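You operate a simulated robot arm through the tools that you are given. There is no shell and no other tool.

Carry out the task below with a simulated robot arm. There is one attempt and no reset: what you move stays moved.

Task
Set the hours from 7:00 to 20:00, save, and put zone 2 on timed.

Only the result counts: the job must be done as asked and must still hold three seconds after the hand-in. Knocking over, shifting, dropping, spilling or breaking anything else fails it.

Robot
A 6-joint arm with a two-finger parallel gripper, fixed in place. Base frame: the origin is on the floor under the middle of its stand, x ahead of it, y to its left, z up. Lengths are in mm, angles in degrees, forces in N, time in s.
With the tool pointing down near the work surface it reaches from about 300 to 840 mm from the base axis. Its first joint turns from -115.0 to 115.0 degrees. Payload 3.43 kg.
The TCP is the grasp point between the finger pads, 34 mm short of the fingertips. In the tool frame z runs along the fingers and y along their closing line. The gripper opens to 128 mm. The fingers are 24 mm wide and 12 mm thick; the gripper's body (48 by 130 mm) begins 96 mm behind the TCP.
Orientation is that of the tool frame in the base frame, as [roll, pitch, yaw] about the fixed x, y, z axes, in that order (R = Rz(yaw) Ry(pitch) Rx(roll)). With the fingers straight down and closing along the base's y, the tool's x points along the base's -x, its y along +y and its z along -z.

Tools
- The arm moves only by the tool servo_tool. Its argument "deltas" is text: rows parted by semicolons, each of 7 numbers parted by spaces: the shift along the tool's x, y, z in mm, then the turn, a rotation vector about the tool's x, y, z in degrees, then the gripper command, from -1 (shut) to 1 (fully open), values between in proportion. In form: x y z rx ry rz gripper; .... A call has 1 to 20 rows; each row is the pose to reach, as a shift and turn from the pose commanded when the call began, along the tool's axes at that moment. A row lasts 0.2 s, in which the tool goes at most 50 mm and 8.6 degrees; a call with a longer step from one row to the next is refused whole, and so is a gripper value outside its range. Where a pose cannot be reached the arm comes as near as it can. A force on the tool above 40 N (or 10 N above the force at the start of the call, whichever is more), or a blocked arm, ends the call early, and 0.2 s more pass. Each finger travels about 108 mm/s and halts on what it meets, pressing with about 37 N; the grip force reading is that of the motor and also rises with nothing between the fingers. The clock runs only during rows and for 0.2 s after the last one: add rows that repeat a pose to give the fingers time. The reply holds the time, the measured pose of the TCP, the force on the tool along the base axes, the opening and the grip force, in the units named above and with some noise, with the torque about the TCP (base axes, N m) and any sound that the robot's microphone picked up.
- Cameras (640 x 400 px; columns grow to the right, rows downward): "scene" is fixed at [414.2, 657.1, 1689.6]; the picture's right is [-0.99, 0.12, 0.00], its down [0.04, 0.35, -0.94] and it looks along [-0.11, -0.93, -0.35] (base axes); focal length 357 px, centre (320, 200). "wrist" rides on the gripper at [76, -11, -160] in the tool frame; the picture's right is [0.15, 0.99, 0.00], its down [-0.88, 0.13, -0.46] and it looks along [-0.45, 0.07, 0.89] (tool axes); focal length 234 px, centre (320, 200). There is no depth. A picture from a camera that has moved, and an enlarged one, comes with that camera's place and axes in the base frame and with its lens. The place of the scene camera against the robot may be out by one fixed shift of up to 25 mm in any direction.
- camera(camera): a new picture of that camera. No time passes.
- raise_lower(by): moves the trunk up (or, below 0, down) by that many mm; the arm rides with it, the base frame stays. It gives what a move gives, with no picture.
- inspect(camera, box): a new picture of the part [left, top, right, bottom] of that camera's present view, enlarged. No time passes.
- job_done(): hands the job in; it is judged then, once.

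Nothing tells you positions but the pictures and the camera data. Unless the task says otherwise, let go and move clear before handing in.

The tools are called after "Request:" by a JSON object that holds its "fn" and its "kwargs". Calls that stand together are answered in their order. servo_tool: Moves the arm, as the interface text tells. Its arguments: {"type":"object","properties":{"deltas":{"type":"string"}},"required":["deltas"]} The other tools are called the same way: raise_lower (by) moves the trunk up or down; camera (camera) takes a picture; inspect (camera, box) takes an enlarged picture of a part of a camera's view; job_done () hands the job in.

At the start:

```text
t: 0.0
position: [-47.1, -566.1, 1416.9]
orientation: [-179.9, 0.0, 180.0]
force: [1.1, 0.5, 0.4]
ft_torque: [0.0, -0.02, 0.0]
finger_gap: 128.1
gripper_force: 0.1
trunk travel left (down, up): [-725.0, 65.0]
```

scene: 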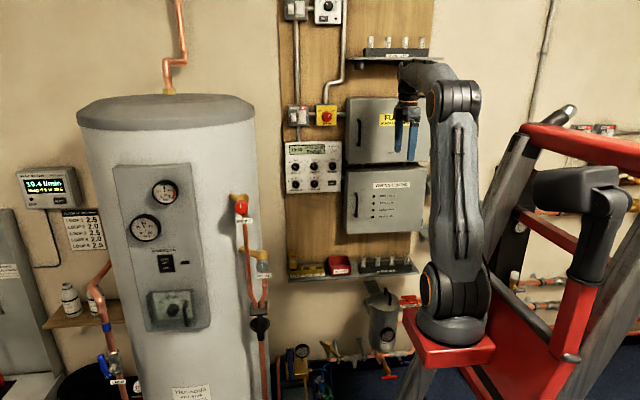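
wrist: 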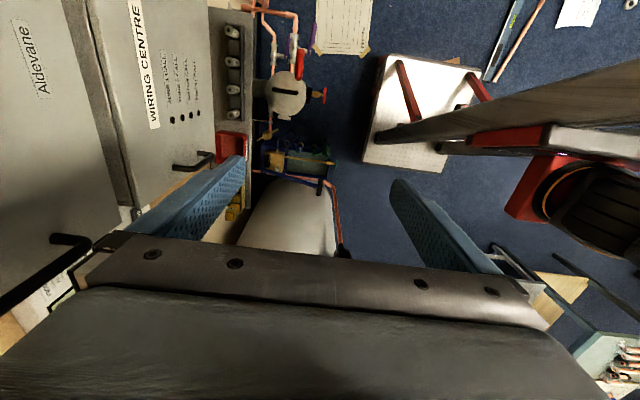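

I see a boiler room wall with a programmer panel (display and knobs) beside grey boxes. I'll look closer at the panel before moving.

Request:
{"fn": "inspect", "kwargs": {"camera": "scene", "box": [270, 130, 350, 200]}}

Request:
{"fn": "inspect", "kwargs": {"camera": "scene", "box": [270, 0, 440, 110]}}

Request:
{"fn": "inspect", "kwargs": {"camera": "scene", "box": [0, 150, 220, 350]}}

Request:
{"fn": "inspect", "kwargs": {"camera": "scene", "box": [270, 90, 440, 290]}}

```text
5.71 times, centred on (310, 165) of scene
camera zoom: at [414.2, 657.1, 1689.6], right [-0.99, 0.12, 0.0], down [0.04, 0.35, -0.94], along [-0.11, -0.93, -0.35], focal length 2039 px, centre (377, 400)
```

zoom: 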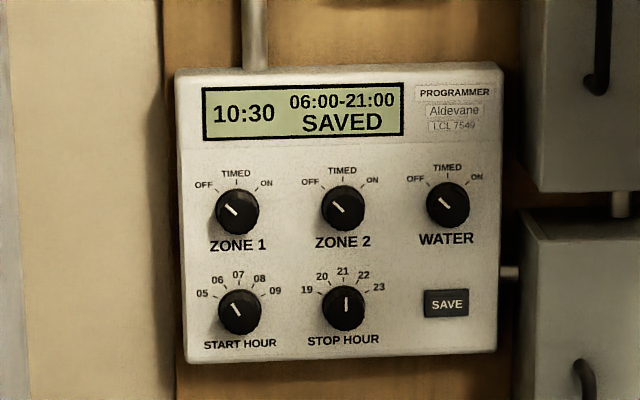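

```text
3.64 times, centred on (355, 55) of scene
camera zoom: at [414.2, 657.1, 1689.6], right [-0.99, 0.12, 0.0], down [0.04, 0.35, -0.94], along [-0.11, -0.93, -0.35], focal length 1297 px, centre (193, 727)
```

zoom: 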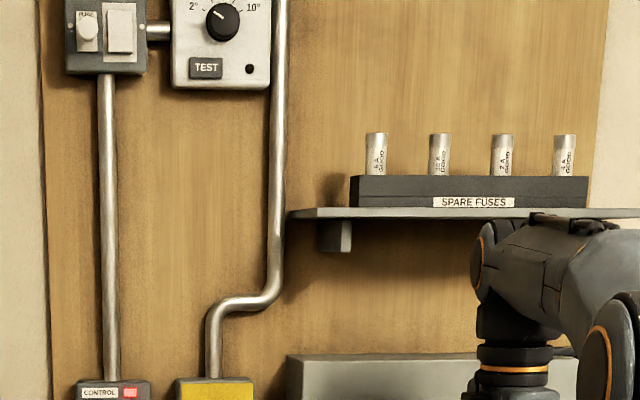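

```text
2.00 times, centred on (110, 250) of scene
camera zoom: at [414.2, 657.1, 1689.6], right [-0.99, 0.12, 0.0], down [0.04, 0.35, -0.94], along [-0.11, -0.93, -0.35], focal length 714 px, centre (740, 100)
```

zoom: 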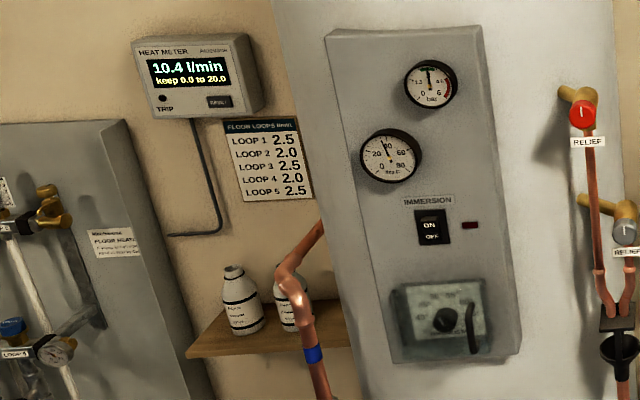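

```text
2.00 times, centred on (355, 190) of scene
camera zoom: at [414.2, 657.1, 1689.6], right [-0.99, 0.12, 0.0], down [0.04, 0.35, -0.94], along [-0.11, -0.93, -0.35], focal length 714 px, centre (250, 220)
```

zoom: 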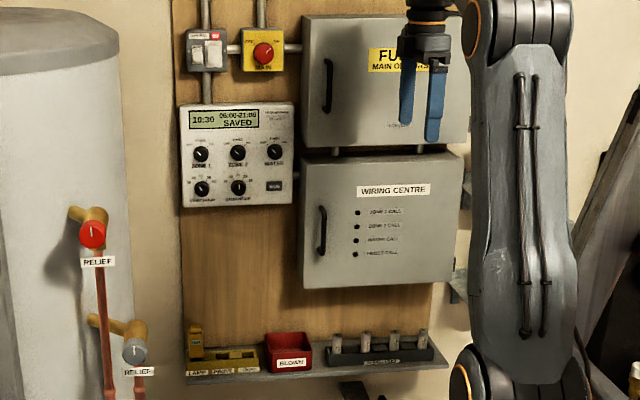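

The programmer reads 06:00-21:00 SAVED, with the zones on OFF; it sits at about (270, -780, 1300) on the wall facing +y. I'll back off from the wall, move in front of the panel and turn the tool to point at it.

Request:
{"fn": "servo_tool", "kwargs": {"deltas": "0 45 0 0 0 0 0.2; 0 90 0 0 0 0 0; -27 94 8 8.2 0 0 0; -54 98 16 16.4 0 0 0; -81 102 24 24.6 0 0 0; -108 106 32 32.8 0 0 0; -135 110 40 41 0 0 0; -162 114 48 49.2 0 0 0; -189 118 56 57.4 0 0 0; -216 122 64 65.6 0 0 0; -243 126 72 73.8 0 0 0; -270 130 80 82 0 0 0; -297 136 87 90 0 0 0; -297 136 87 90 0 0 0"}}

```text
t: 3.0
position: [249.2, -431.1, 1328.6]
orientation: [-89.9, 0.1, 179.9]
force: [-0.4, -0.3, -0.2]
ft_torque: [-0.01, -0.01, 0.0]
finger_gap: 64.1
gripper_force: 0.0
out of reach, approached as far as the arm can: row 6, 7, 8, 9, 10, 11
trunk travel left (down, up): [-725.0, 65.0]
```

Request:
{"fn": "camera", "kwargs": {"camera": "scene"}}

Request:
{"fn": "camera", "kwargs": {"camera": "wrist"}}

```text
taken
```

scene: 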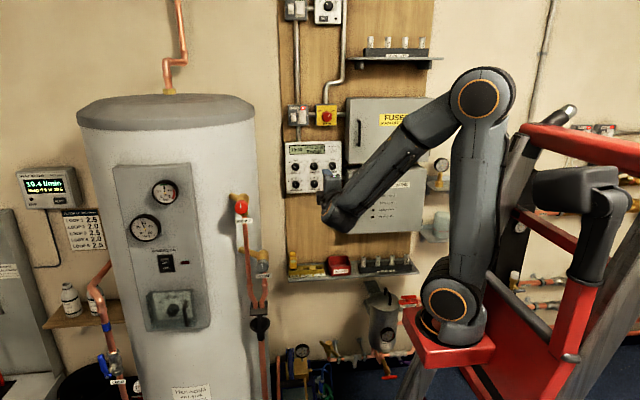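

```text
taken
camera wrist: at [175.4, -270.5, 1340.6], right [-0.15, 0.0, -0.99], down [0.88, 0.45, -0.13], along [0.45, -0.89, -0.07], focal length 234 px, centre (320, 200)
```

wrist: 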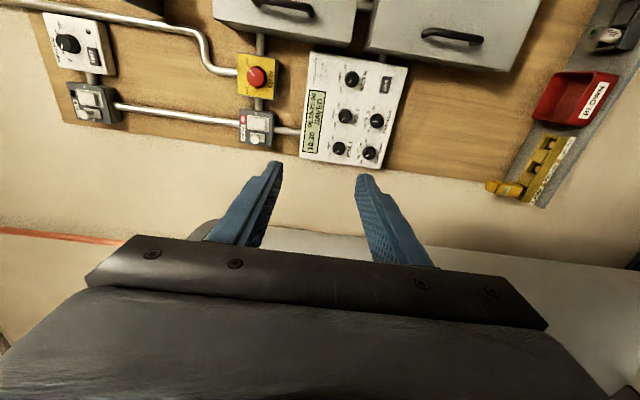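

The panel is now visible in the wrist view, rotated, with the SAVE button at the top. I'll enlarge it for accurate pixel locations.

Request:
{"fn": "inspect", "kwargs": {"camera": "wrist", "box": [290, 45, 420, 180]}}

Request:
{"fn": "inspect", "kwargs": {"camera": "scene", "box": [280, 135, 350, 200]}}

```text
2.96 times, centred on (355, 112) of wrist
camera zoom: at [175.4, -270.5, 1340.6], right [-0.15, 0.0, -0.99], down [0.88, 0.45, -0.13], along [0.45, -0.89, -0.07], focal length 694 px, centre (216, 459)
```

zoom: 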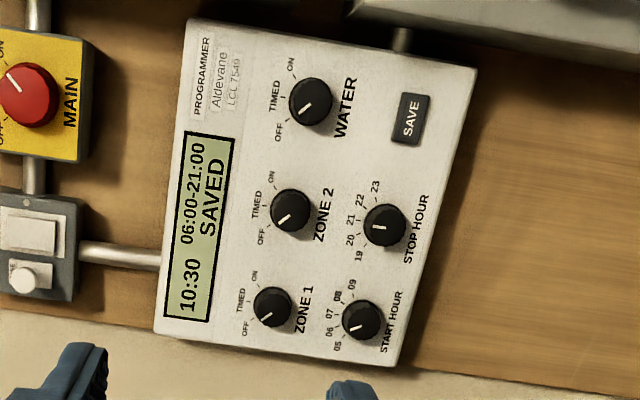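

```text
6.15 times, centred on (315, 168) of scene
camera zoom: at [414.2, 657.1, 1689.6], right [-0.99, 0.12, 0.0], down [0.04, 0.35, -0.94], along [-0.11, -0.93, -0.35], focal length 2195 px, centre (351, 400)
```

zoom: 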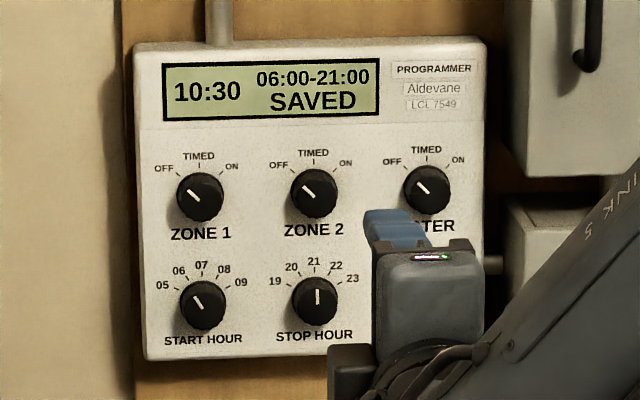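

By triangulation the panel face is probably about 600 mm beyond the wrist camera. I'll move closer in a straight line to get a stereo baseline before touching anything.

Request:
{"fn": "servo_tool", "kwargs": {"deltas": "0 16 28 0 0 0 0; 0 32 56 0 0 0 0; 0 48 84 0 0 0 0; 0 64 112 0 0 0 0; 0 80 140 0 0 0 0; 0 98 170 0 0 0 0; 0 98 170 0 0 0 0"}}

Request:
{"fn": "camera", "kwargs": {"camera": "wrist"}}

Request:
{"fn": "camera", "kwargs": {"camera": "scene"}}

```text
t: 4.6
position: [249.3, -599.6, 1230.1]
orientation: [-90.0, -0.1, 179.9]
force: [-0.6, 0.1, 0.4]
ft_torque: [0.0, -0.02, 0.02]
finger_gap: 64.1
gripper_force: 0.1
trunk travel left (down, up): [-725.0, 65.0]
```

```text
taken
camera wrist: at [173.7, -439.5, 1241.7], right [-0.15, 0.0, -0.99], down [0.88, 0.45, -0.13], along [0.45, -0.89, -0.07], focal length 234 px, centre (320, 200)
```

wrist: 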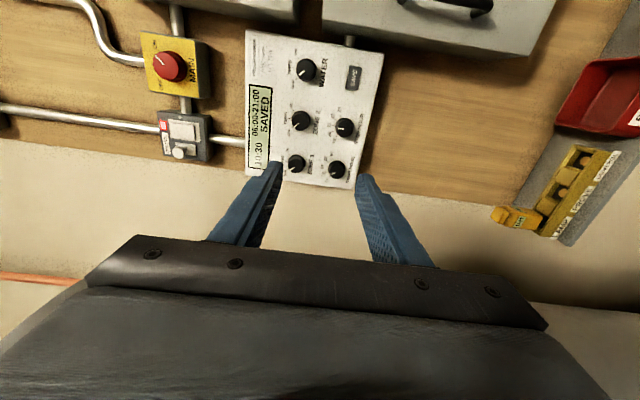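

```text
taken
```

scene: 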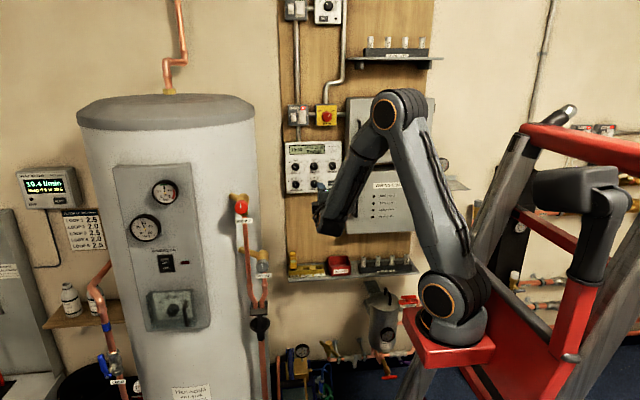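

The panel is nearer now. I'll enlarge it for a second set of measurements.

Request:
{"fn": "inspect", "kwargs": {"camera": "wrist", "box": [230, 20, 400, 200]}}

```text
2.22 times, centred on (315, 110) of wrist
camera zoom: at [173.7, -439.5, 1241.7], right [-0.15, 0.0, -0.99], down [0.88, 0.45, -0.13], along [0.45, -0.89, -0.07], focal length 520 px, centre (331, 400)
```

zoom: 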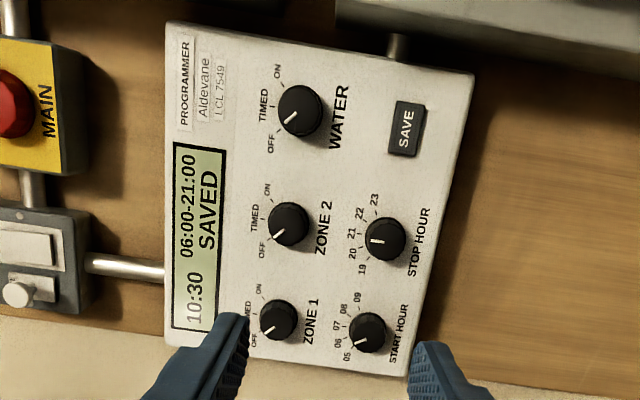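

Both views agree: knob centres lie near y=-889, at x of 161/245/328 and z of 1266 (upper row) and 1185 (lower row). I'll check the boxes on the right for clearance and take a close look at the gripper itself.

Request:
{"fn": "inspect", "kwargs": {"camera": "wrist", "box": [300, 0, 560, 120]}}

Request:
{"fn": "inspect", "kwargs": {"camera": "scene", "box": [270, 120, 430, 250]}}

```text
2.46 times, centred on (430, 60) of wrist
camera zoom: at [173.7, -439.5, 1241.7], right [-0.15, 0.0, -0.99], down [0.88, 0.45, -0.13], along [0.45, -0.89, -0.07], focal length 576 px, centre (49, 545)
```

zoom: 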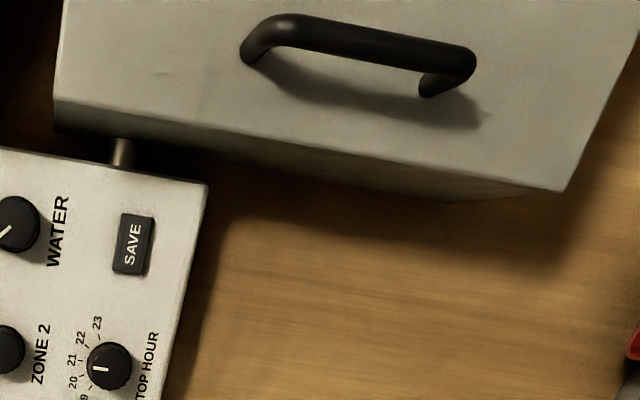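

```text
3.08 times, centred on (350, 185) of scene
camera zoom: at [414.2, 657.1, 1689.6], right [-0.99, 0.12, 0.0], down [0.04, 0.35, -0.94], along [-0.11, -0.93, -0.35], focal length 1098 px, centre (228, 246)
```

zoom: 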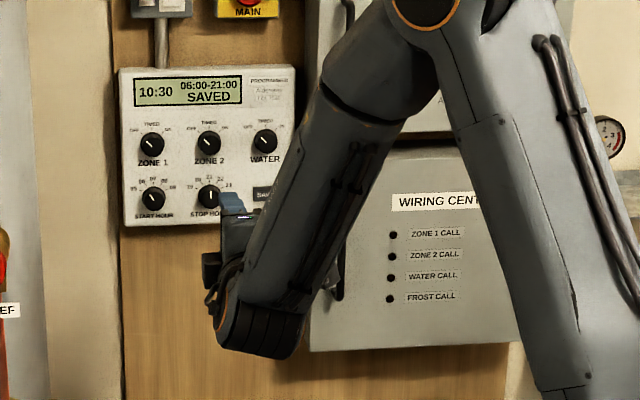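

The boxes and their handles stay clear of the gripper body (box front near y=-836). Next I go to a stand-off in front of the START HOUR knob, at about (328, -760, 1184).

Request:
{"fn": "servo_tool", "kwargs": {"deltas": "-16 9 32 0 0 0 0; -32 18 64 0 0 0 0; -48 27 96 0 0 0 0; -64 37 128 0 0 0 0; -79 46 160 0 0 0 0; -79 46 160 0 0 0 0"}}

Request:
{"fn": "camera", "kwargs": {"camera": "wrist"}}

Request:
{"fn": "camera", "kwargs": {"camera": "scene"}}

```text
t: 6.0
position: [329.4, -761.6, 1185.7]
orientation: [-90.1, 0.1, -180.0]
force: [-0.2, 0.4, 0.1]
ft_torque: [0.02, 0.03, -0.01]
finger_gap: 63.9
gripper_force: 0.1
trunk travel left (down, up): [-725.0, 65.0]
```

```text
taken
camera wrist: at [254.3, -600.7, 1197.4], right [-0.15, 0.0, -0.99], down [0.88, 0.46, -0.13], along [0.45, -0.89, -0.07], focal length 234 px, centre (320, 200)
```

wrist: 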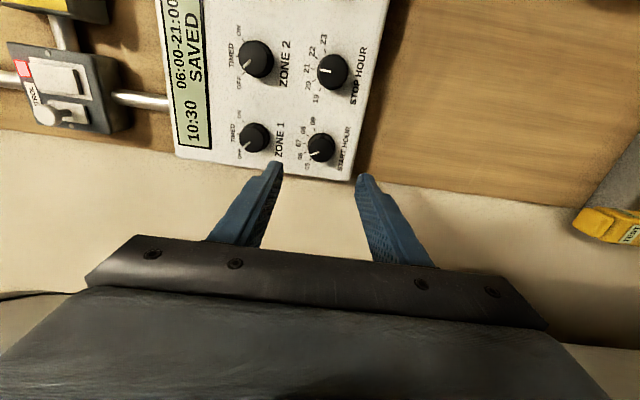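

```text
taken
```

scene: 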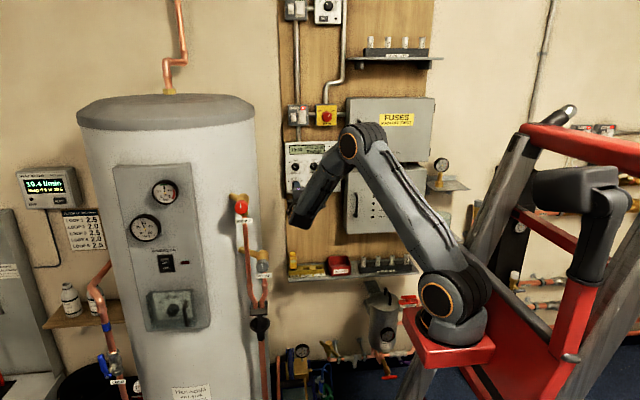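

Request:
{"fn": "inspect", "kwargs": {"camera": "wrist", "box": [220, 90, 400, 200]}}

```text
3.56 times, centred on (310, 145) of wrist
camera zoom: at [254.3, -600.7, 1197.4], right [-0.15, 0.0, -0.99], down [0.88, 0.46, -0.13], along [0.45, -0.89, -0.07], focal length 833 px, centre (356, 396)
```

zoom: 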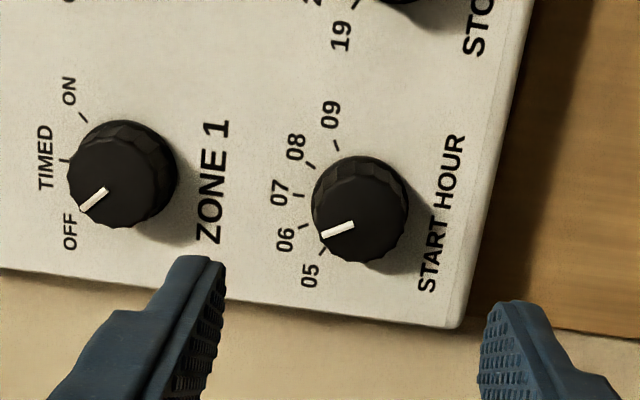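

The tool is nearly centred on START HOUR (pointer at 06). I'll approach straight in with the fingers open above and below the knob.

Request:
{"fn": "servo_tool", "kwargs": {"deltas": "2 0 25 0 0 0 0; 2 0 50 0 0 0 0; 2 0 70 0 0 0 0; 2 0 80 0 0 0 0; 2 0 88 0 0 0 0; 2 0 94 0 0 0 0; 2 0 94 0 0 0 0"}}

Request:
{"fn": "camera", "kwargs": {"camera": "wrist"}}

Request:
{"fn": "inspect", "kwargs": {"camera": "wrist", "box": [220, 90, 400, 200]}}

Request:
{"fn": "inspect", "kwargs": {"camera": "scene", "box": [270, 130, 350, 200]}}

```text
t: 7.6
position: [326.5, -855.5, 1185.6]
orientation: [-90.0, 0.0, -180.0]
force: [0.3, -0.3, 0.1]
ft_torque: [-0.01, -0.01, 0.0]
finger_gap: 63.9
gripper_force: 0.2
trunk travel left (down, up): [-725.0, 65.0]
```

```text
taken
camera wrist: at [251.5, -694.5, 1196.6], right [-0.15, 0.0, -0.99], down [0.88, 0.46, -0.13], along [0.45, -0.89, -0.07], focal length 234 px, centre (320, 200)
```

wrist: 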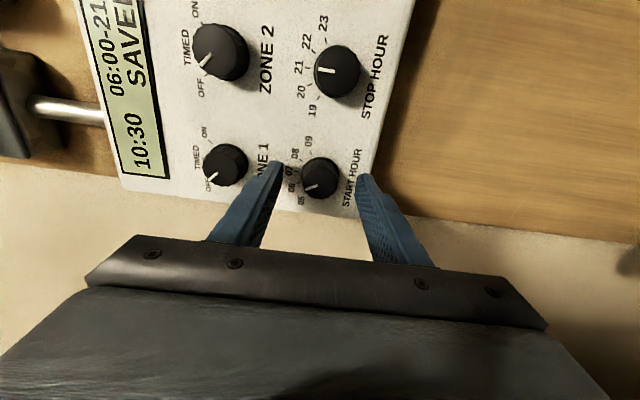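

```text
3.56 times, centred on (310, 145) of wrist
camera zoom: at [251.5, -694.5, 1196.6], right [-0.15, 0.0, -0.99], down [0.88, 0.46, -0.13], along [0.45, -0.89, -0.07], focal length 833 px, centre (356, 396)
```

zoom: 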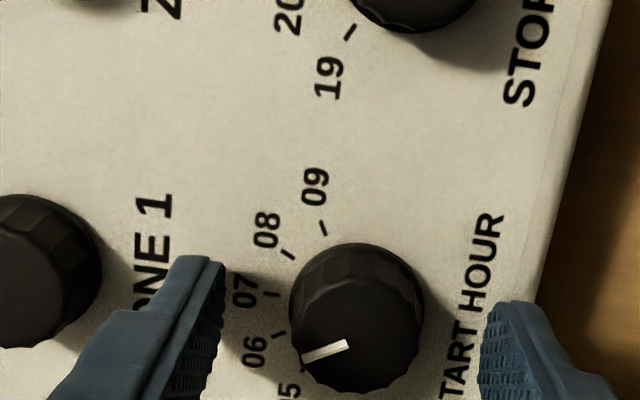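

```text
5.71 times, centred on (310, 165) of scene
camera zoom: at [414.2, 657.1, 1689.6], right [-0.99, 0.12, 0.0], down [0.04, 0.35, -0.94], along [-0.11, -0.93, -0.35], focal length 2039 px, centre (377, 400)
```

zoom: 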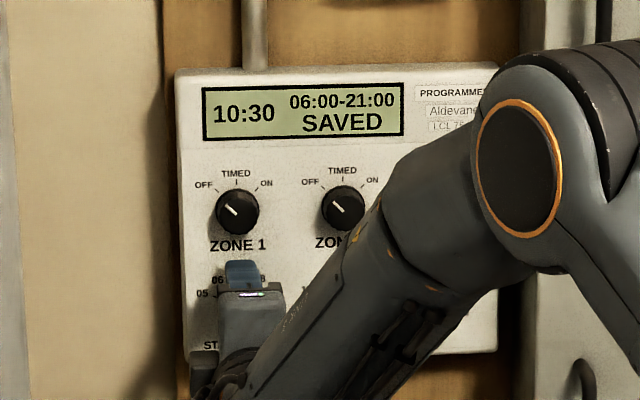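

The fingers straddle the knob with no contact force, and the panel face looks to be near y=-890. I'll shift about 3 mm in x to centre on the knob, back off 2 mm and close.

Request:
{"fn": "servo_tool", "kwargs": {"deltas": "3 -0.7 -2 0 0 0 0; 3 -0.7 -2 0 0 0 0; 3 -0.7 -2 0 0 0 -0.3; 3 -0.7 -2 0 0 0 -0.5; 3 -0.7 -2 0 0 0 -0.6; 3 -0.7 -2 0 0 0 -0.6"}}

Request:
{"fn": "inspect", "kwargs": {"camera": "wrist", "box": [220, 90, 400, 200]}}

```text
t: 9.0
position: [323.8, -853.2, 1185.6]
orientation: [-90.1, 0.0, 179.9]
force: [-1.7, 2.4, -6.2]
ft_torque: [0.16, 0.03, 0.11]
finger_gap: 31.5
gripper_force: 45.6
trunk travel left (down, up): [-725.0, 65.0]
```

```text
3.56 times, centred on (310, 145) of wrist
camera zoom: at [248.3, -691.9, 1196.5], right [-0.15, 0.0, -0.99], down [0.88, 0.46, -0.13], along [0.45, -0.89, -0.07], focal length 833 px, centre (356, 396)
```

zoom: 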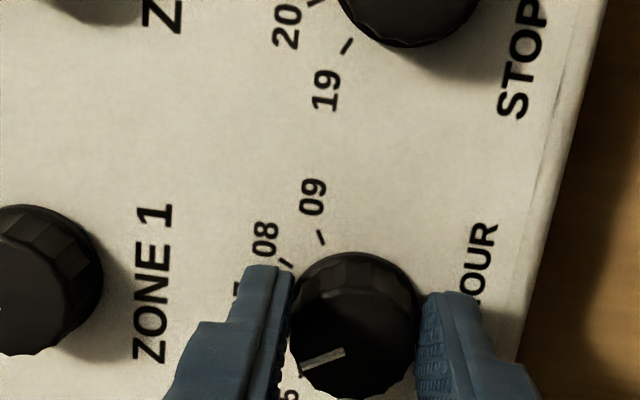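

The knob is gripped with a 31.5 mm gap. Now I'll turn it clockwise, as seen from the front, by one 30° step.

Request:
{"fn": "servo_tool", "kwargs": {"deltas": "0 0 0 0 0 6 -0.6; 0 0 0 0 0 12 -0.6; 0 0 0 0 0 18 -0.6; 0 0 0 0 0 24 -0.6; 0 0 0 0 0 30 -0.6; 0 0 0 0 0 30 -0.6"}}

Request:
{"fn": "camera", "kwargs": {"camera": "wrist"}}

Request:
{"fn": "inspect", "kwargs": {"camera": "wrist", "box": [220, 90, 400, 200]}}

Request:
{"fn": "inspect", "kwargs": {"camera": "scene", "box": [270, 130, 350, 200]}}

```text
t: 10.4
position: [325.7, -852.2, 1183.4]
orientation: [-90.3, 29.9, 179.8]
force: [-1.3, 5.7, -23.7]
ft_torque: [0.52, 0.07, 0.46]
finger_gap: 31.6
gripper_force: 44.4
trunk travel left (down, up): [-725.0, 65.0]
```

```text
taken
camera wrist: at [253.3, -691.7, 1155.7], right [0.37, 0.0, -0.93], down [0.83, 0.45, 0.33], along [0.42, -0.89, 0.16], focal length 234 px, centre (320, 200)
```

wrist: 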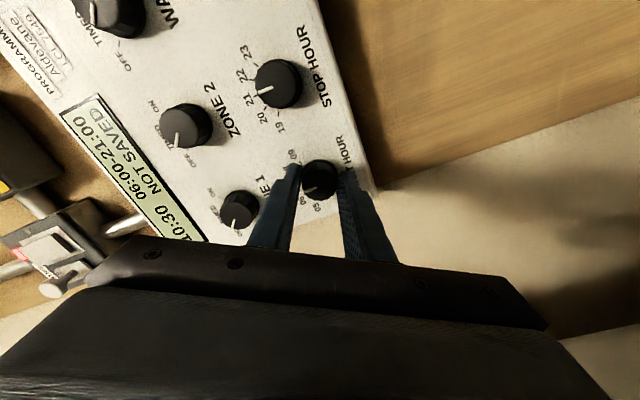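

```text
3.56 times, centred on (310, 145) of wrist
camera zoom: at [253.3, -691.7, 1155.7], right [0.37, 0.0, -0.93], down [0.83, 0.45, 0.33], along [0.42, -0.89, 0.16], focal length 833 px, centre (356, 396)
```

zoom: 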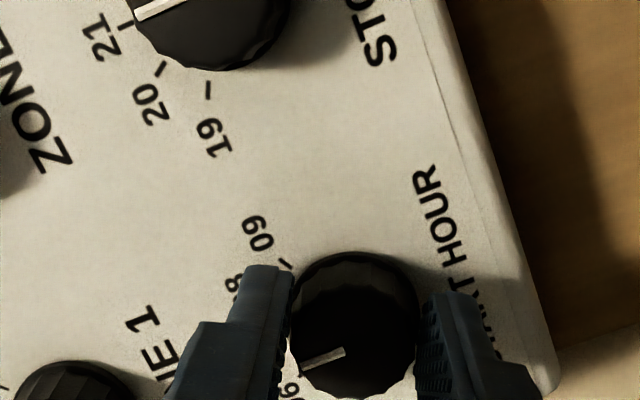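

```text
5.71 times, centred on (310, 165) of scene
camera zoom: at [414.2, 657.1, 1689.6], right [-0.99, 0.12, 0.0], down [0.04, 0.35, -0.94], along [-0.11, -0.93, -0.35], focal length 2039 px, centre (377, 400)
```

zoom: 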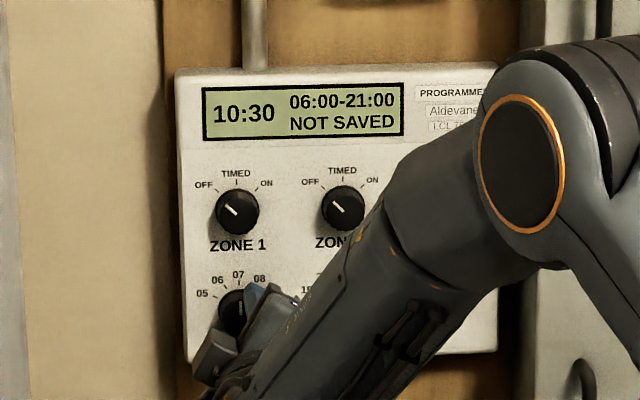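

The display now reads NOT SAVED, so a dial moved; the hours shown are likely the stored ones. I'll relax the sideways load, let go, back off and read the pointer.

Request:
{"fn": "servo_tool", "kwargs": {"deltas": "1 2 0 0 0 0 -0.6; 1 2 0 0 0 0 -0.5; 1 2 0 0 0 0 -0.3; 1 2 0 0 0 0 0; 1 2 0 0 0 0 0; 1 2 -40 0 0 0 0; 1 2 -80 0 0 0 0; 1 2 -80 0 0 0 0"}}

Request:
{"fn": "camera", "kwargs": {"camera": "wrist"}}

Request:
{"fn": "inspect", "kwargs": {"camera": "wrist", "box": [220, 90, 400, 200]}}

Request:
{"fn": "inspect", "kwargs": {"camera": "scene", "box": [270, 130, 350, 200]}}

```text
t: 12.2
position: [321.6, -771.4, 1183.4]
orientation: [-90.0, 30.0, 180.0]
force: [-0.4, 0.2, 1.0]
ft_torque: [-0.02, 0.01, 0.02]
finger_gap: 64.0
gripper_force: 0.1
trunk travel left (down, up): [-725.0, 65.0]
```

```text
taken
camera wrist: at [251.2, -609.9, 1155.7], right [0.37, 0.0, -0.93], down [0.83, 0.45, 0.33], along [0.42, -0.89, 0.17], focal length 234 px, centre (320, 200)
```

wrist: 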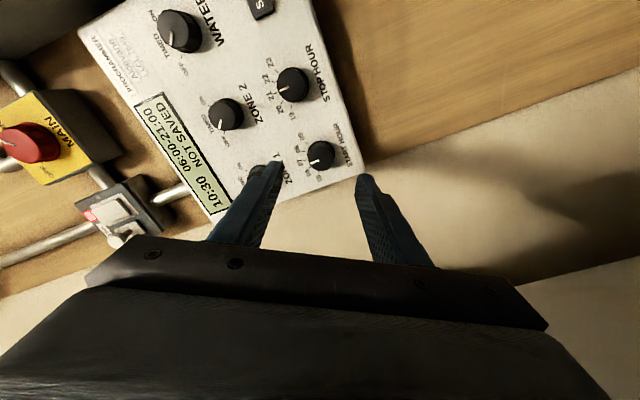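

```text
3.56 times, centred on (310, 145) of wrist
camera zoom: at [251.2, -609.9, 1155.7], right [0.37, 0.0, -0.93], down [0.83, 0.45, 0.33], along [0.42, -0.89, 0.17], focal length 833 px, centre (356, 396)
```

zoom: 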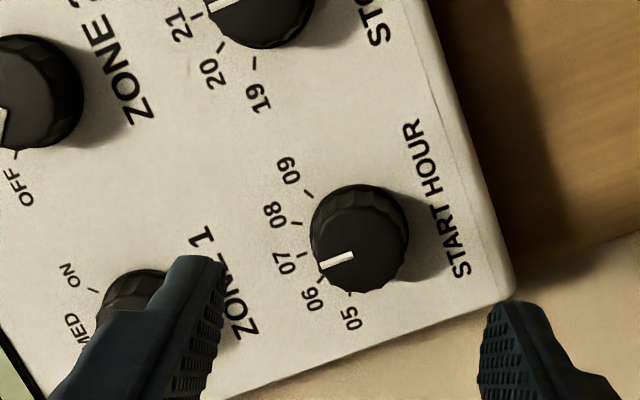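

```text
5.71 times, centred on (310, 165) of scene
camera zoom: at [414.2, 657.1, 1689.6], right [-0.99, 0.12, 0.0], down [0.04, 0.35, -0.94], along [-0.11, -0.93, -0.35], focal length 2039 px, centre (377, 400)
```

zoom: 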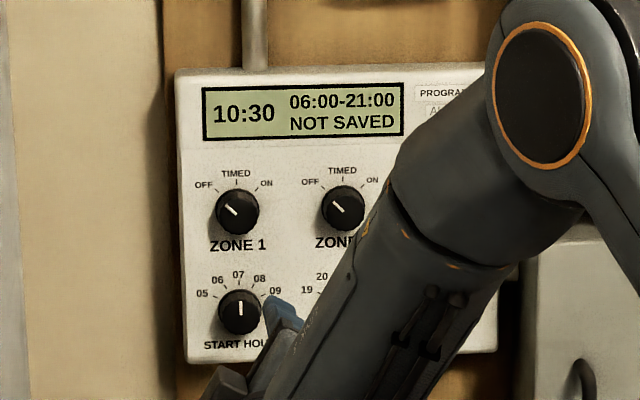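

START HOUR appears to point at 07. I'll check the angle more closely.

Request:
{"fn": "inspect", "kwargs": {"camera": "scene", "box": [290, 175, 310, 195]}}

Request:
{"fn": "inspect", "kwargs": {"camera": "wrist", "box": [285, 125, 355, 185]}}

```text
16.00 times, centred on (300, 185) of scene
camera zoom: at [414.2, 657.1, 1689.6], right [-0.99, 0.12, 0.0], down [0.04, 0.35, -0.94], along [-0.11, -0.93, -0.35], focal length 5708 px, centre (640, 440)
```

zoom: 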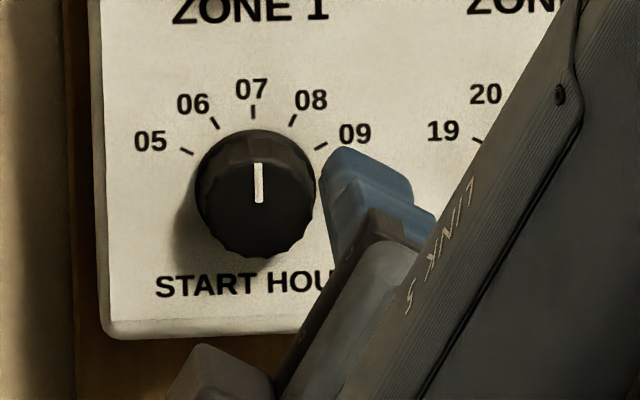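

```text
6.67 times, centred on (320, 155) of wrist
camera zoom: at [251.2, -609.9, 1155.7], right [0.37, 0.0, -0.93], down [0.83, 0.45, 0.33], along [0.42, -0.89, 0.17], focal length 1561 px, centre (320, 500)
```

zoom: 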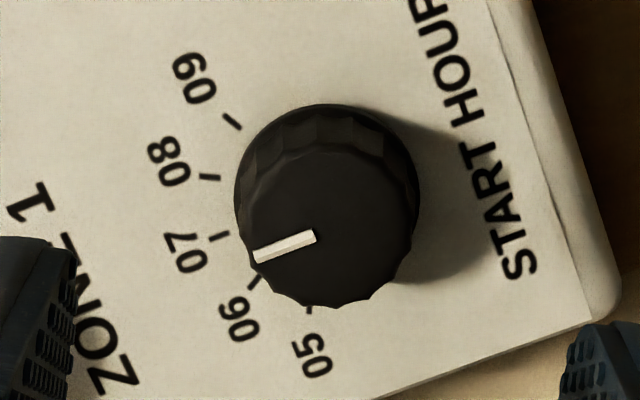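

START HOUR is squarely on 07. Now I shift 81 mm sideways to the STOP HOUR knob, keeping the 30° tool roll so I can turn back to zero on it.

Request:
{"fn": "servo_tool", "kwargs": {"deltas": "23 -13.6 0 0 0 0 0; 46 -27.2 0 0 0 0 0; 69.5 -40.7 0 0 0 0 0; 69.5 -40.7 0 0 0 0 0; 69.5 -40.7 0 0 0 0 0"}}

Request:
{"fn": "inspect", "kwargs": {"camera": "wrist", "box": [285, 125, 355, 185]}}

Request:
{"fn": "camera", "kwargs": {"camera": "wrist"}}

```text
t: 13.4
position: [244.5, -773.0, 1184.6]
orientation: [-89.9, 30.0, 179.8]
force: [0.7, 0.2, -0.3]
ft_torque: [0.0, 0.0, -0.02]
finger_gap: 63.9
gripper_force: 0.0
trunk travel left (down, up): [-725.0, 65.0]
```

```text
6.67 times, centred on (320, 155) of wrist
camera zoom: at [172.6, -610.9, 1156.4], right [0.37, 0.0, -0.93], down [0.83, 0.46, 0.33], along [0.42, -0.89, 0.17], focal length 1561 px, centre (320, 500)
```

zoom: 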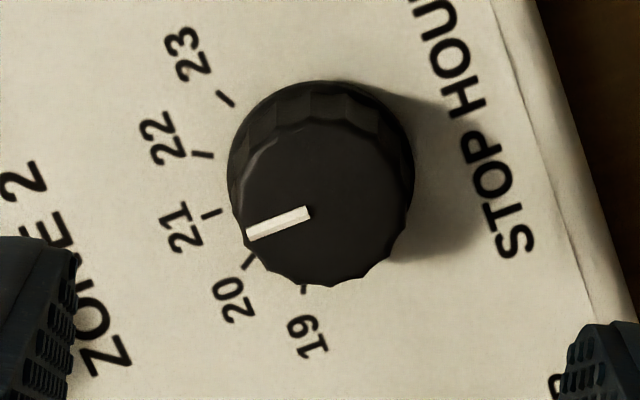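

```text
taken
camera wrist: at [172.6, -610.9, 1156.4], right [0.37, 0.0, -0.93], down [0.83, 0.46, 0.33], along [0.42, -0.89, 0.17], focal length 234 px, centre (320, 200)
```

wrist: 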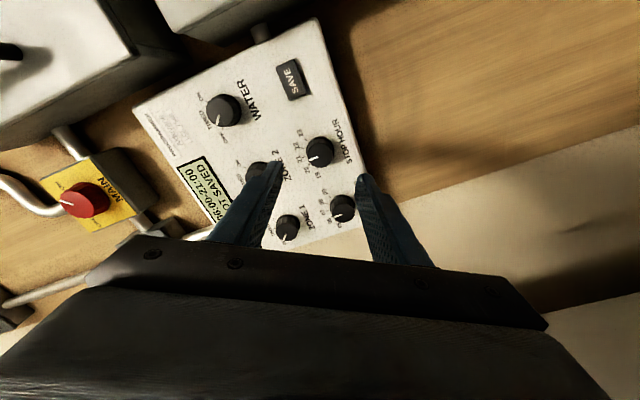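

The STOP HOUR knob is about 1–2 mm off the tool axis. I'll correct for that, approach and grip it.

Request:
{"fn": "servo_tool", "kwargs": {"deltas": "1.6 0.8 25 0 0 0 0; 1.6 0.8 50 0 0 0 0; 1.6 0.8 70 0 0 0 0; 1.6 0.8 80 0 0 0 0; 1.6 0.8 80 0 0 0 0; 1.6 0.8 80 0 0 0 -0.3; 1.6 0.8 80 0 0 0 -0.5; 1.6 0.8 80 0 0 0 -0.6; 1.6 0.8 80 0 0 0 -0.6"}}

Request:
{"fn": "inspect", "kwargs": {"camera": "wrist", "box": [220, 90, 400, 200]}}

```text
t: 15.4
position: [243.5, -853.0, 1184.0]
orientation: [-90.1, 30.0, 179.9]
force: [1.0, 1.1, -4.6]
ft_torque: [0.04, 0.02, 0.18]
finger_gap: 31.7
gripper_force: 45.1
trunk travel left (down, up): [-725.0, 65.0]
```

```text
3.56 times, centred on (310, 145) of wrist
camera zoom: at [171.4, -692.1, 1155.8], right [0.37, 0.0, -0.93], down [0.83, 0.46, 0.33], along [0.42, -0.89, 0.17], focal length 833 px, centre (356, 396)
```

zoom: 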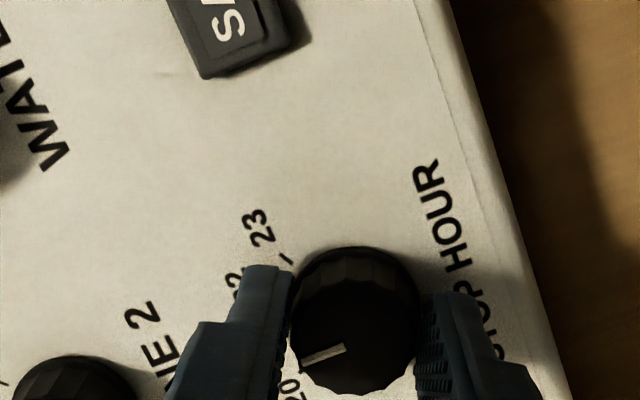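

STOP HOUR is gripped with little side load. Next I turn it 30° counter-clockwise, from 21 to 20.

Request:
{"fn": "servo_tool", "kwargs": {"deltas": "0 0 0 0 0 -6 -0.6; 0 0 0 0 0 -12 -0.6; 0 0 0 0 0 -18 -0.6; 0 0 0 0 0 -24 -0.6; 0 0 0 0 0 -30 -0.6; 0 0 0 0 0 -30 -0.6"}}

Request:
{"fn": "inspect", "kwargs": {"camera": "wrist", "box": [220, 90, 400, 200]}}

Request:
{"fn": "inspect", "kwargs": {"camera": "scene", "box": [270, 130, 350, 200]}}

```text
t: 16.8
position: [241.7, -853.0, 1185.6]
orientation: [-89.8, 0.0, 179.8]
force: [1.0, -13.3, 12.0]
ft_torque: [-0.34, -0.04, 0.31]
finger_gap: 31.5
gripper_force: 44.5
trunk travel left (down, up): [-725.0, 65.0]
```

```text
3.56 times, centred on (310, 145) of wrist
camera zoom: at [166.7, -692.0, 1195.5], right [-0.15, 0.0, -0.99], down [0.88, 0.45, -0.13], along [0.45, -0.89, -0.06], focal length 833 px, centre (356, 396)
```

zoom: 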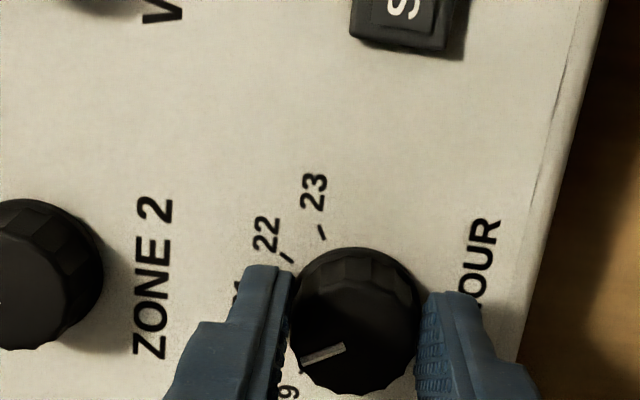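

```text
5.71 times, centred on (310, 165) of scene
camera zoom: at [414.2, 657.1, 1689.6], right [-0.99, 0.12, 0.0], down [0.04, 0.35, -0.94], along [-0.11, -0.93, -0.35], focal length 2039 px, centre (377, 400)
```

zoom: 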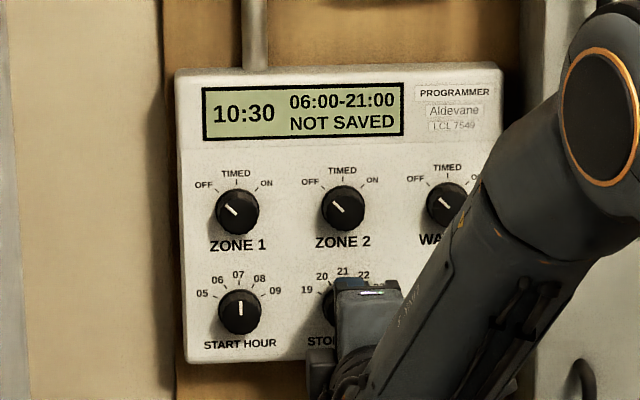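

The turn is done; I'll relax the small vertical load, release, back off and check the pointer.

Request:
{"fn": "servo_tool", "kwargs": {"deltas": "0 -1.7 -1 0 0 0 -0.6; 0 -1.7 -1 0 0 0 -0.5; 0 -1.7 -1 0 0 0 -0.3; 0 -1.7 -1 0 0 0 0; 0 -1.7 -1 0 0 0 0; 0 -1.7 -40 0 0 0 0; 0 -1.7 -80 0 0 0 0; 0 -1.7 -80 0 0 0 0"}}

Request:
{"fn": "inspect", "kwargs": {"camera": "wrist", "box": [285, 115, 355, 175]}}

Request:
{"fn": "inspect", "kwargs": {"camera": "scene", "box": [290, 170, 335, 200]}}

Request:
{"fn": "camera", "kwargs": {"camera": "wrist"}}

```text
t: 18.6
position: [242.0, -773.5, 1184.7]
orientation: [-90.1, -0.1, 179.9]
force: [0.0, -0.6, 0.4]
ft_torque: [0.01, 0.0, -0.02]
finger_gap: 64.1
gripper_force: 0.0
trunk travel left (down, up): [-725.0, 65.0]
```

```text
6.67 times, centred on (320, 145) of wrist
camera zoom: at [166.9, -611.6, 1195.5], right [-0.15, 0.0, -0.99], down [0.88, 0.45, -0.13], along [0.45, -0.89, -0.07], focal length 1561 px, centre (320, 567)
```

zoom: 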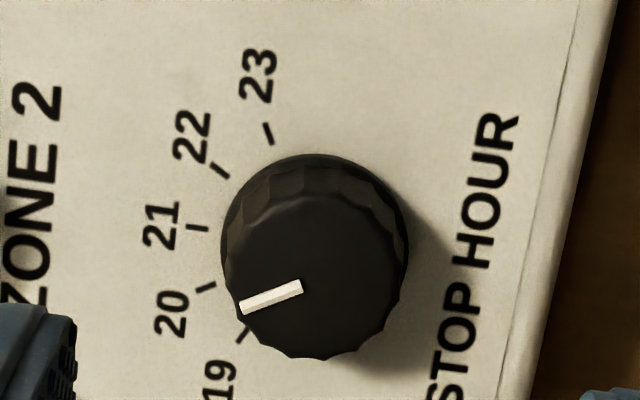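

```text
13.33 times, centred on (312, 185) of scene
camera zoom: at [414.2, 657.1, 1689.6], right [-0.99, 0.12, 0.0], down [0.04, 0.35, -0.94], along [-0.11, -0.93, -0.35], focal length 4757 px, centre (420, 400)
```

zoom: 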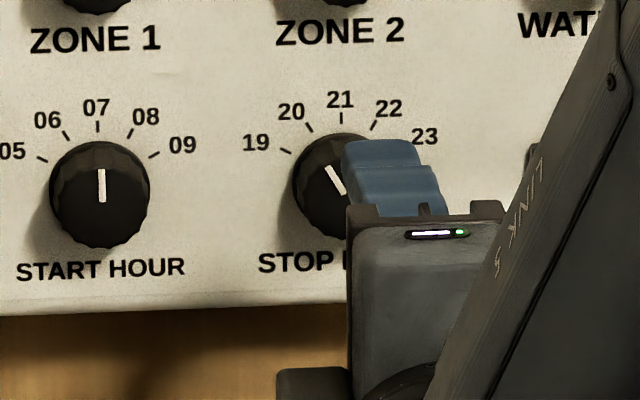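

```text
taken
camera wrist: at [166.9, -611.6, 1195.5], right [-0.15, 0.0, -0.99], down [0.88, 0.45, -0.13], along [0.45, -0.89, -0.07], focal length 234 px, centre (320, 200)
```

wrist: 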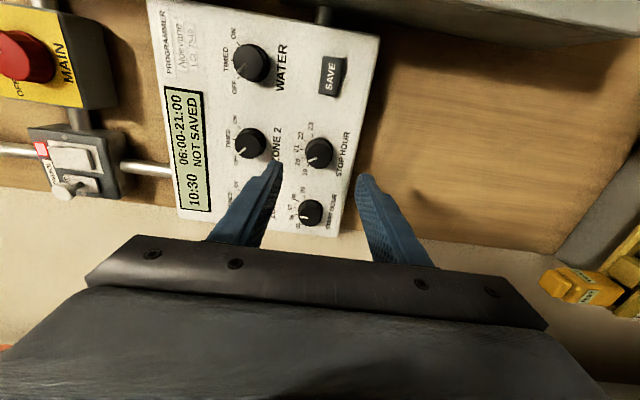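

STOP HOUR points at 20. Now I'll close the fingers and move in front of the SAVE button, at about (162, 1186).

Request:
{"fn": "servo_tool", "kwargs": {"deltas": "27 -0.3 0 0 0 0 -0.5; 54 -0.5 0 0 0 0 -1; 80.5 -0.8 0 0 0 0 -1; 80.5 -0.8 0 0 0 0 -1; 80.5 -0.8 0 0 0 0 -1"}}

Request:
{"fn": "camera", "kwargs": {"camera": "wrist"}}

Request:
{"fn": "inspect", "kwargs": {"camera": "wrist", "box": [270, 90, 390, 200]}}

Request:
{"fn": "inspect", "kwargs": {"camera": "scene", "box": [270, 130, 350, 200]}}

```text
t: 19.8
position: [162.4, -772.3, 1184.3]
orientation: [-90.0, 0.0, -179.9]
force: [0.0, -0.4, 0.1]
ft_torque: [-0.01, 0.0, 0.04]
finger_gap: 0.0
gripper_force: 32.9
trunk travel left (down, up): [-725.0, 65.0]
```

```text
taken
camera wrist: at [86.9, -611.4, 1196.0], right [-0.15, 0.0, -0.99], down [0.88, 0.46, -0.13], along [0.45, -0.89, -0.07], focal length 234 px, centre (320, 200)
```

wrist: 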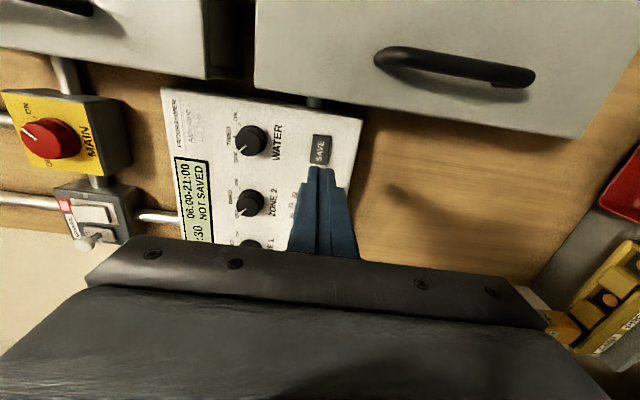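

```text
3.64 times, centred on (330, 145) of wrist
camera zoom: at [86.9, -611.4, 1196.0], right [-0.15, 0.0, -0.99], down [0.88, 0.46, -0.13], along [0.45, -0.89, -0.07], focal length 852 px, centre (284, 400)
```

zoom: 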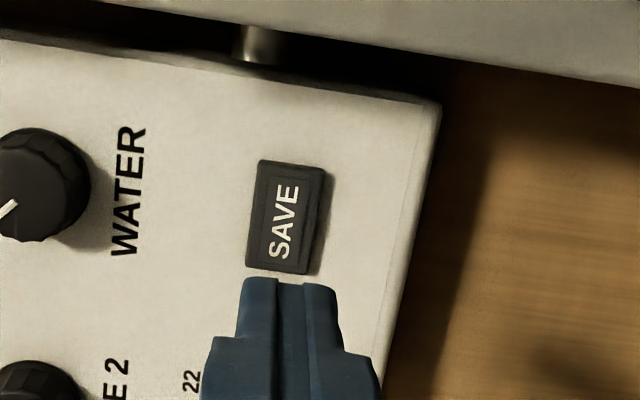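

```text
5.71 times, centred on (310, 165) of scene
camera zoom: at [414.2, 657.1, 1689.6], right [-0.99, 0.12, 0.0], down [0.04, 0.35, -0.94], along [-0.11, -0.93, -0.35], focal length 2039 px, centre (377, 400)
```

zoom: 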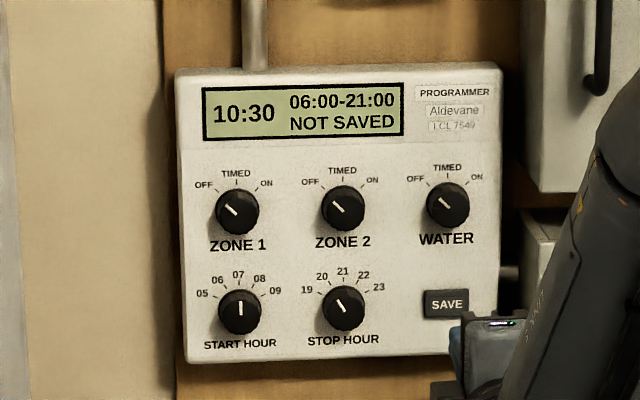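

The fingertips line up with SAVE. I'll shift 2 mm toward its centre and push in slowly, watching the force.

Request:
{"fn": "servo_tool", "kwargs": {"deltas": "2 0 30 0 0 0 -1; 2 0 52 0 0 0 -1; 2 0 58 0 0 0 -1; 2 0 61 0 0 0 -1; 2 0 64 0 0 0 -1; 2 0 66 0 0 0 -1; 2 0 68 0 0 0 -1; 2 0 70 0 0 0 -1; 2 0 70 0 0 0 -1"}}

Request:
{"fn": "camera", "kwargs": {"camera": "wrist"}}

Request:
{"fn": "inspect", "kwargs": {"camera": "wrist", "box": [270, 90, 390, 200]}}

Request:
{"fn": "inspect", "kwargs": {"camera": "scene", "box": [270, 130, 350, 200]}}

```text
t: 21.8
position: [160.5, -842.2, 1186.0]
orientation: [-90.0, 0.0, 180.0]
force: [0.2, -0.4, -0.2]
ft_torque: [0.03, 0.0, 0.01]
finger_gap: 0.0
gripper_force: 33.1
trunk travel left (down, up): [-725.0, 65.0]
```

```text
taken
camera wrist: at [84.6, -680.9, 1196.1], right [-0.15, 0.0, -0.99], down [0.88, 0.46, -0.13], along [0.45, -0.89, -0.07], focal length 234 px, centre (320, 200)
```

wrist: 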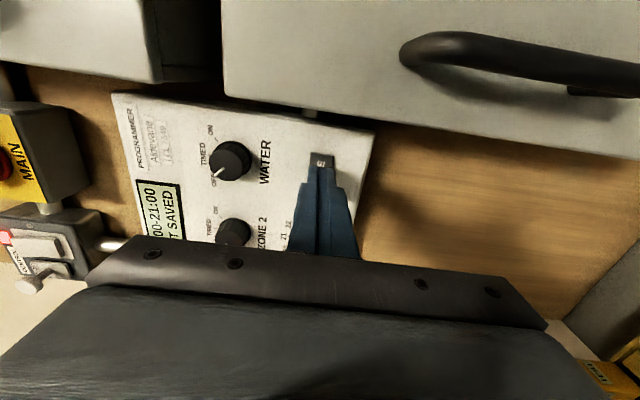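

```text
3.64 times, centred on (330, 145) of wrist
camera zoom: at [84.6, -680.9, 1196.1], right [-0.15, 0.0, -0.99], down [0.88, 0.46, -0.13], along [0.45, -0.89, -0.07], focal length 852 px, centre (284, 400)
```

zoom: 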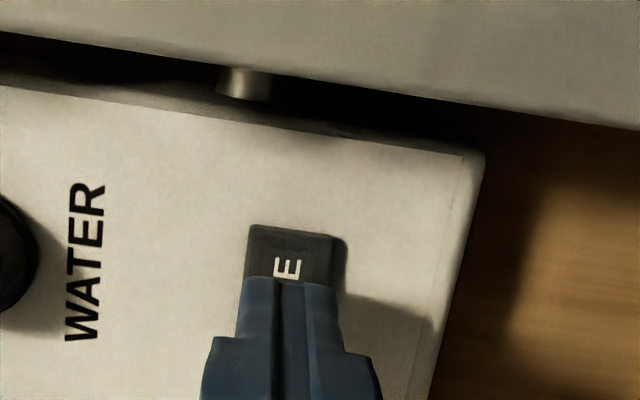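

```text
5.71 times, centred on (310, 165) of scene
camera zoom: at [414.2, 657.1, 1689.6], right [-0.99, 0.12, 0.0], down [0.04, 0.35, -0.94], along [-0.11, -0.93, -0.35], focal length 2039 px, centre (377, 400)
```

zoom: 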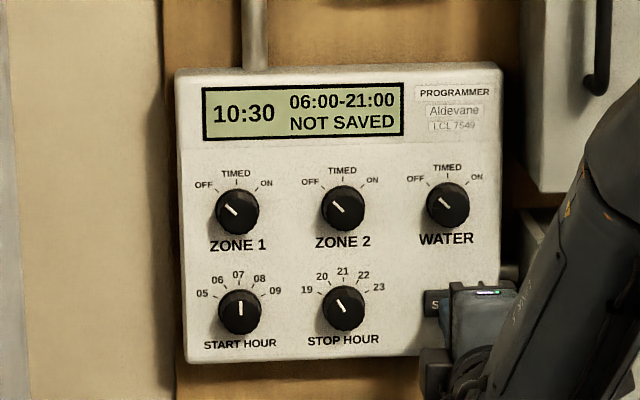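

There's no contact yet at fingertip y of about -876. I'll keep pressing in small steps.

Request:
{"fn": "servo_tool", "kwargs": {"deltas": "0 0 1.5 0 0 0 -1; 0 0 3 0 0 0 -1; 0 0 4.5 0 0 0 -1; 0 0 6 0 0 0 -1; 0 0 7 0 0 0 -1; 0 0 8 0 0 0 -1; 0 0 8 0 0 0 -1"}}

Request:
{"fn": "inspect", "kwargs": {"camera": "wrist", "box": [270, 90, 390, 200]}}

Request:
{"fn": "inspect", "kwargs": {"camera": "scene", "box": [270, 130, 350, 200]}}

```text
t: 23.4
position: [160.1, -850.0, 1186.2]
orientation: [-90.0, -0.1, -180.0]
force: [0.2, 0.2, 0.4]
ft_torque: [0.01, -0.02, 0.02]
finger_gap: 0.0
gripper_force: 33.0
trunk travel left (down, up): [-725.0, 65.0]
```

```text
3.64 times, centred on (330, 145) of wrist
camera zoom: at [84.5, -689.3, 1196.5], right [-0.15, 0.0, -0.99], down [0.88, 0.46, -0.13], along [0.45, -0.89, -0.07], focal length 852 px, centre (284, 400)
```

zoom: 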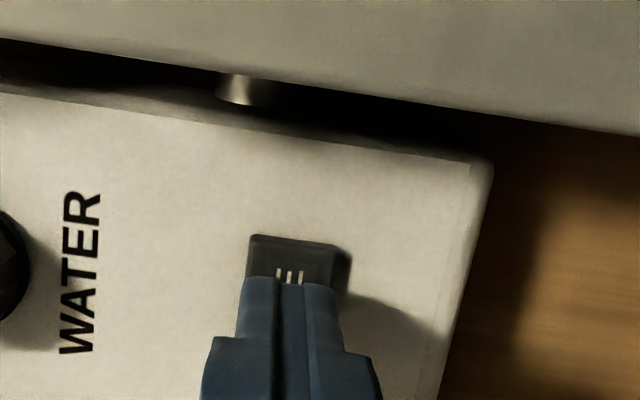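

```text
5.71 times, centred on (310, 165) of scene
camera zoom: at [414.2, 657.1, 1689.6], right [-0.99, 0.12, 0.0], down [0.04, 0.35, -0.94], along [-0.11, -0.93, -0.35], focal length 2039 px, centre (377, 400)
```

zoom: 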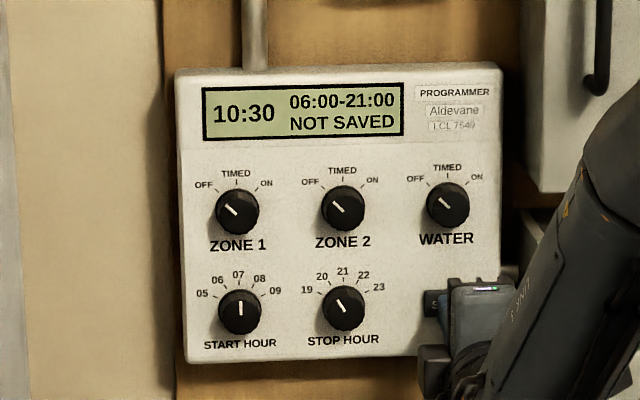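

Still no contact at -884, so the panel is a bit deeper than I estimated. I'll continue in 1 mm steps.

Request:
{"fn": "servo_tool", "kwargs": {"deltas": "0 0 1 0 0 0 -1; 0 0 2 0 0 0 -1; 0 0 3 0 0 0 -1; 0 0 4 0 0 0 -1; 0 0 5 0 0 0 -1; 0 0 5 0 0 0 -1"}}

Request:
{"fn": "inspect", "kwargs": {"camera": "scene", "box": [270, 130, 350, 200]}}

```text
t: 24.8
position: [160.2, -854.1, 1185.9]
orientation: [-90.0, 0.0, -180.0]
force: [0.1, -0.3, 0.6]
ft_torque: [0.0, -0.02, -0.02]
finger_gap: 0.0
gripper_force: 33.4
trunk travel left (down, up): [-725.0, 65.0]
```

```text
5.71 times, centred on (310, 165) of scene
camera zoom: at [414.2, 657.1, 1689.6], right [-0.99, 0.12, 0.0], down [0.04, 0.35, -0.94], along [-0.11, -0.93, -0.35], focal length 2039 px, centre (377, 400)
```

zoom: 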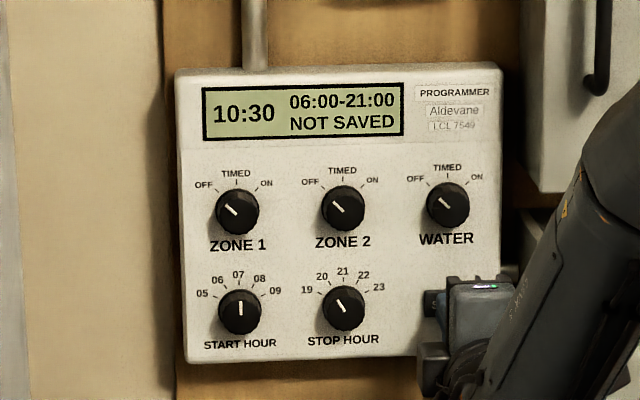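

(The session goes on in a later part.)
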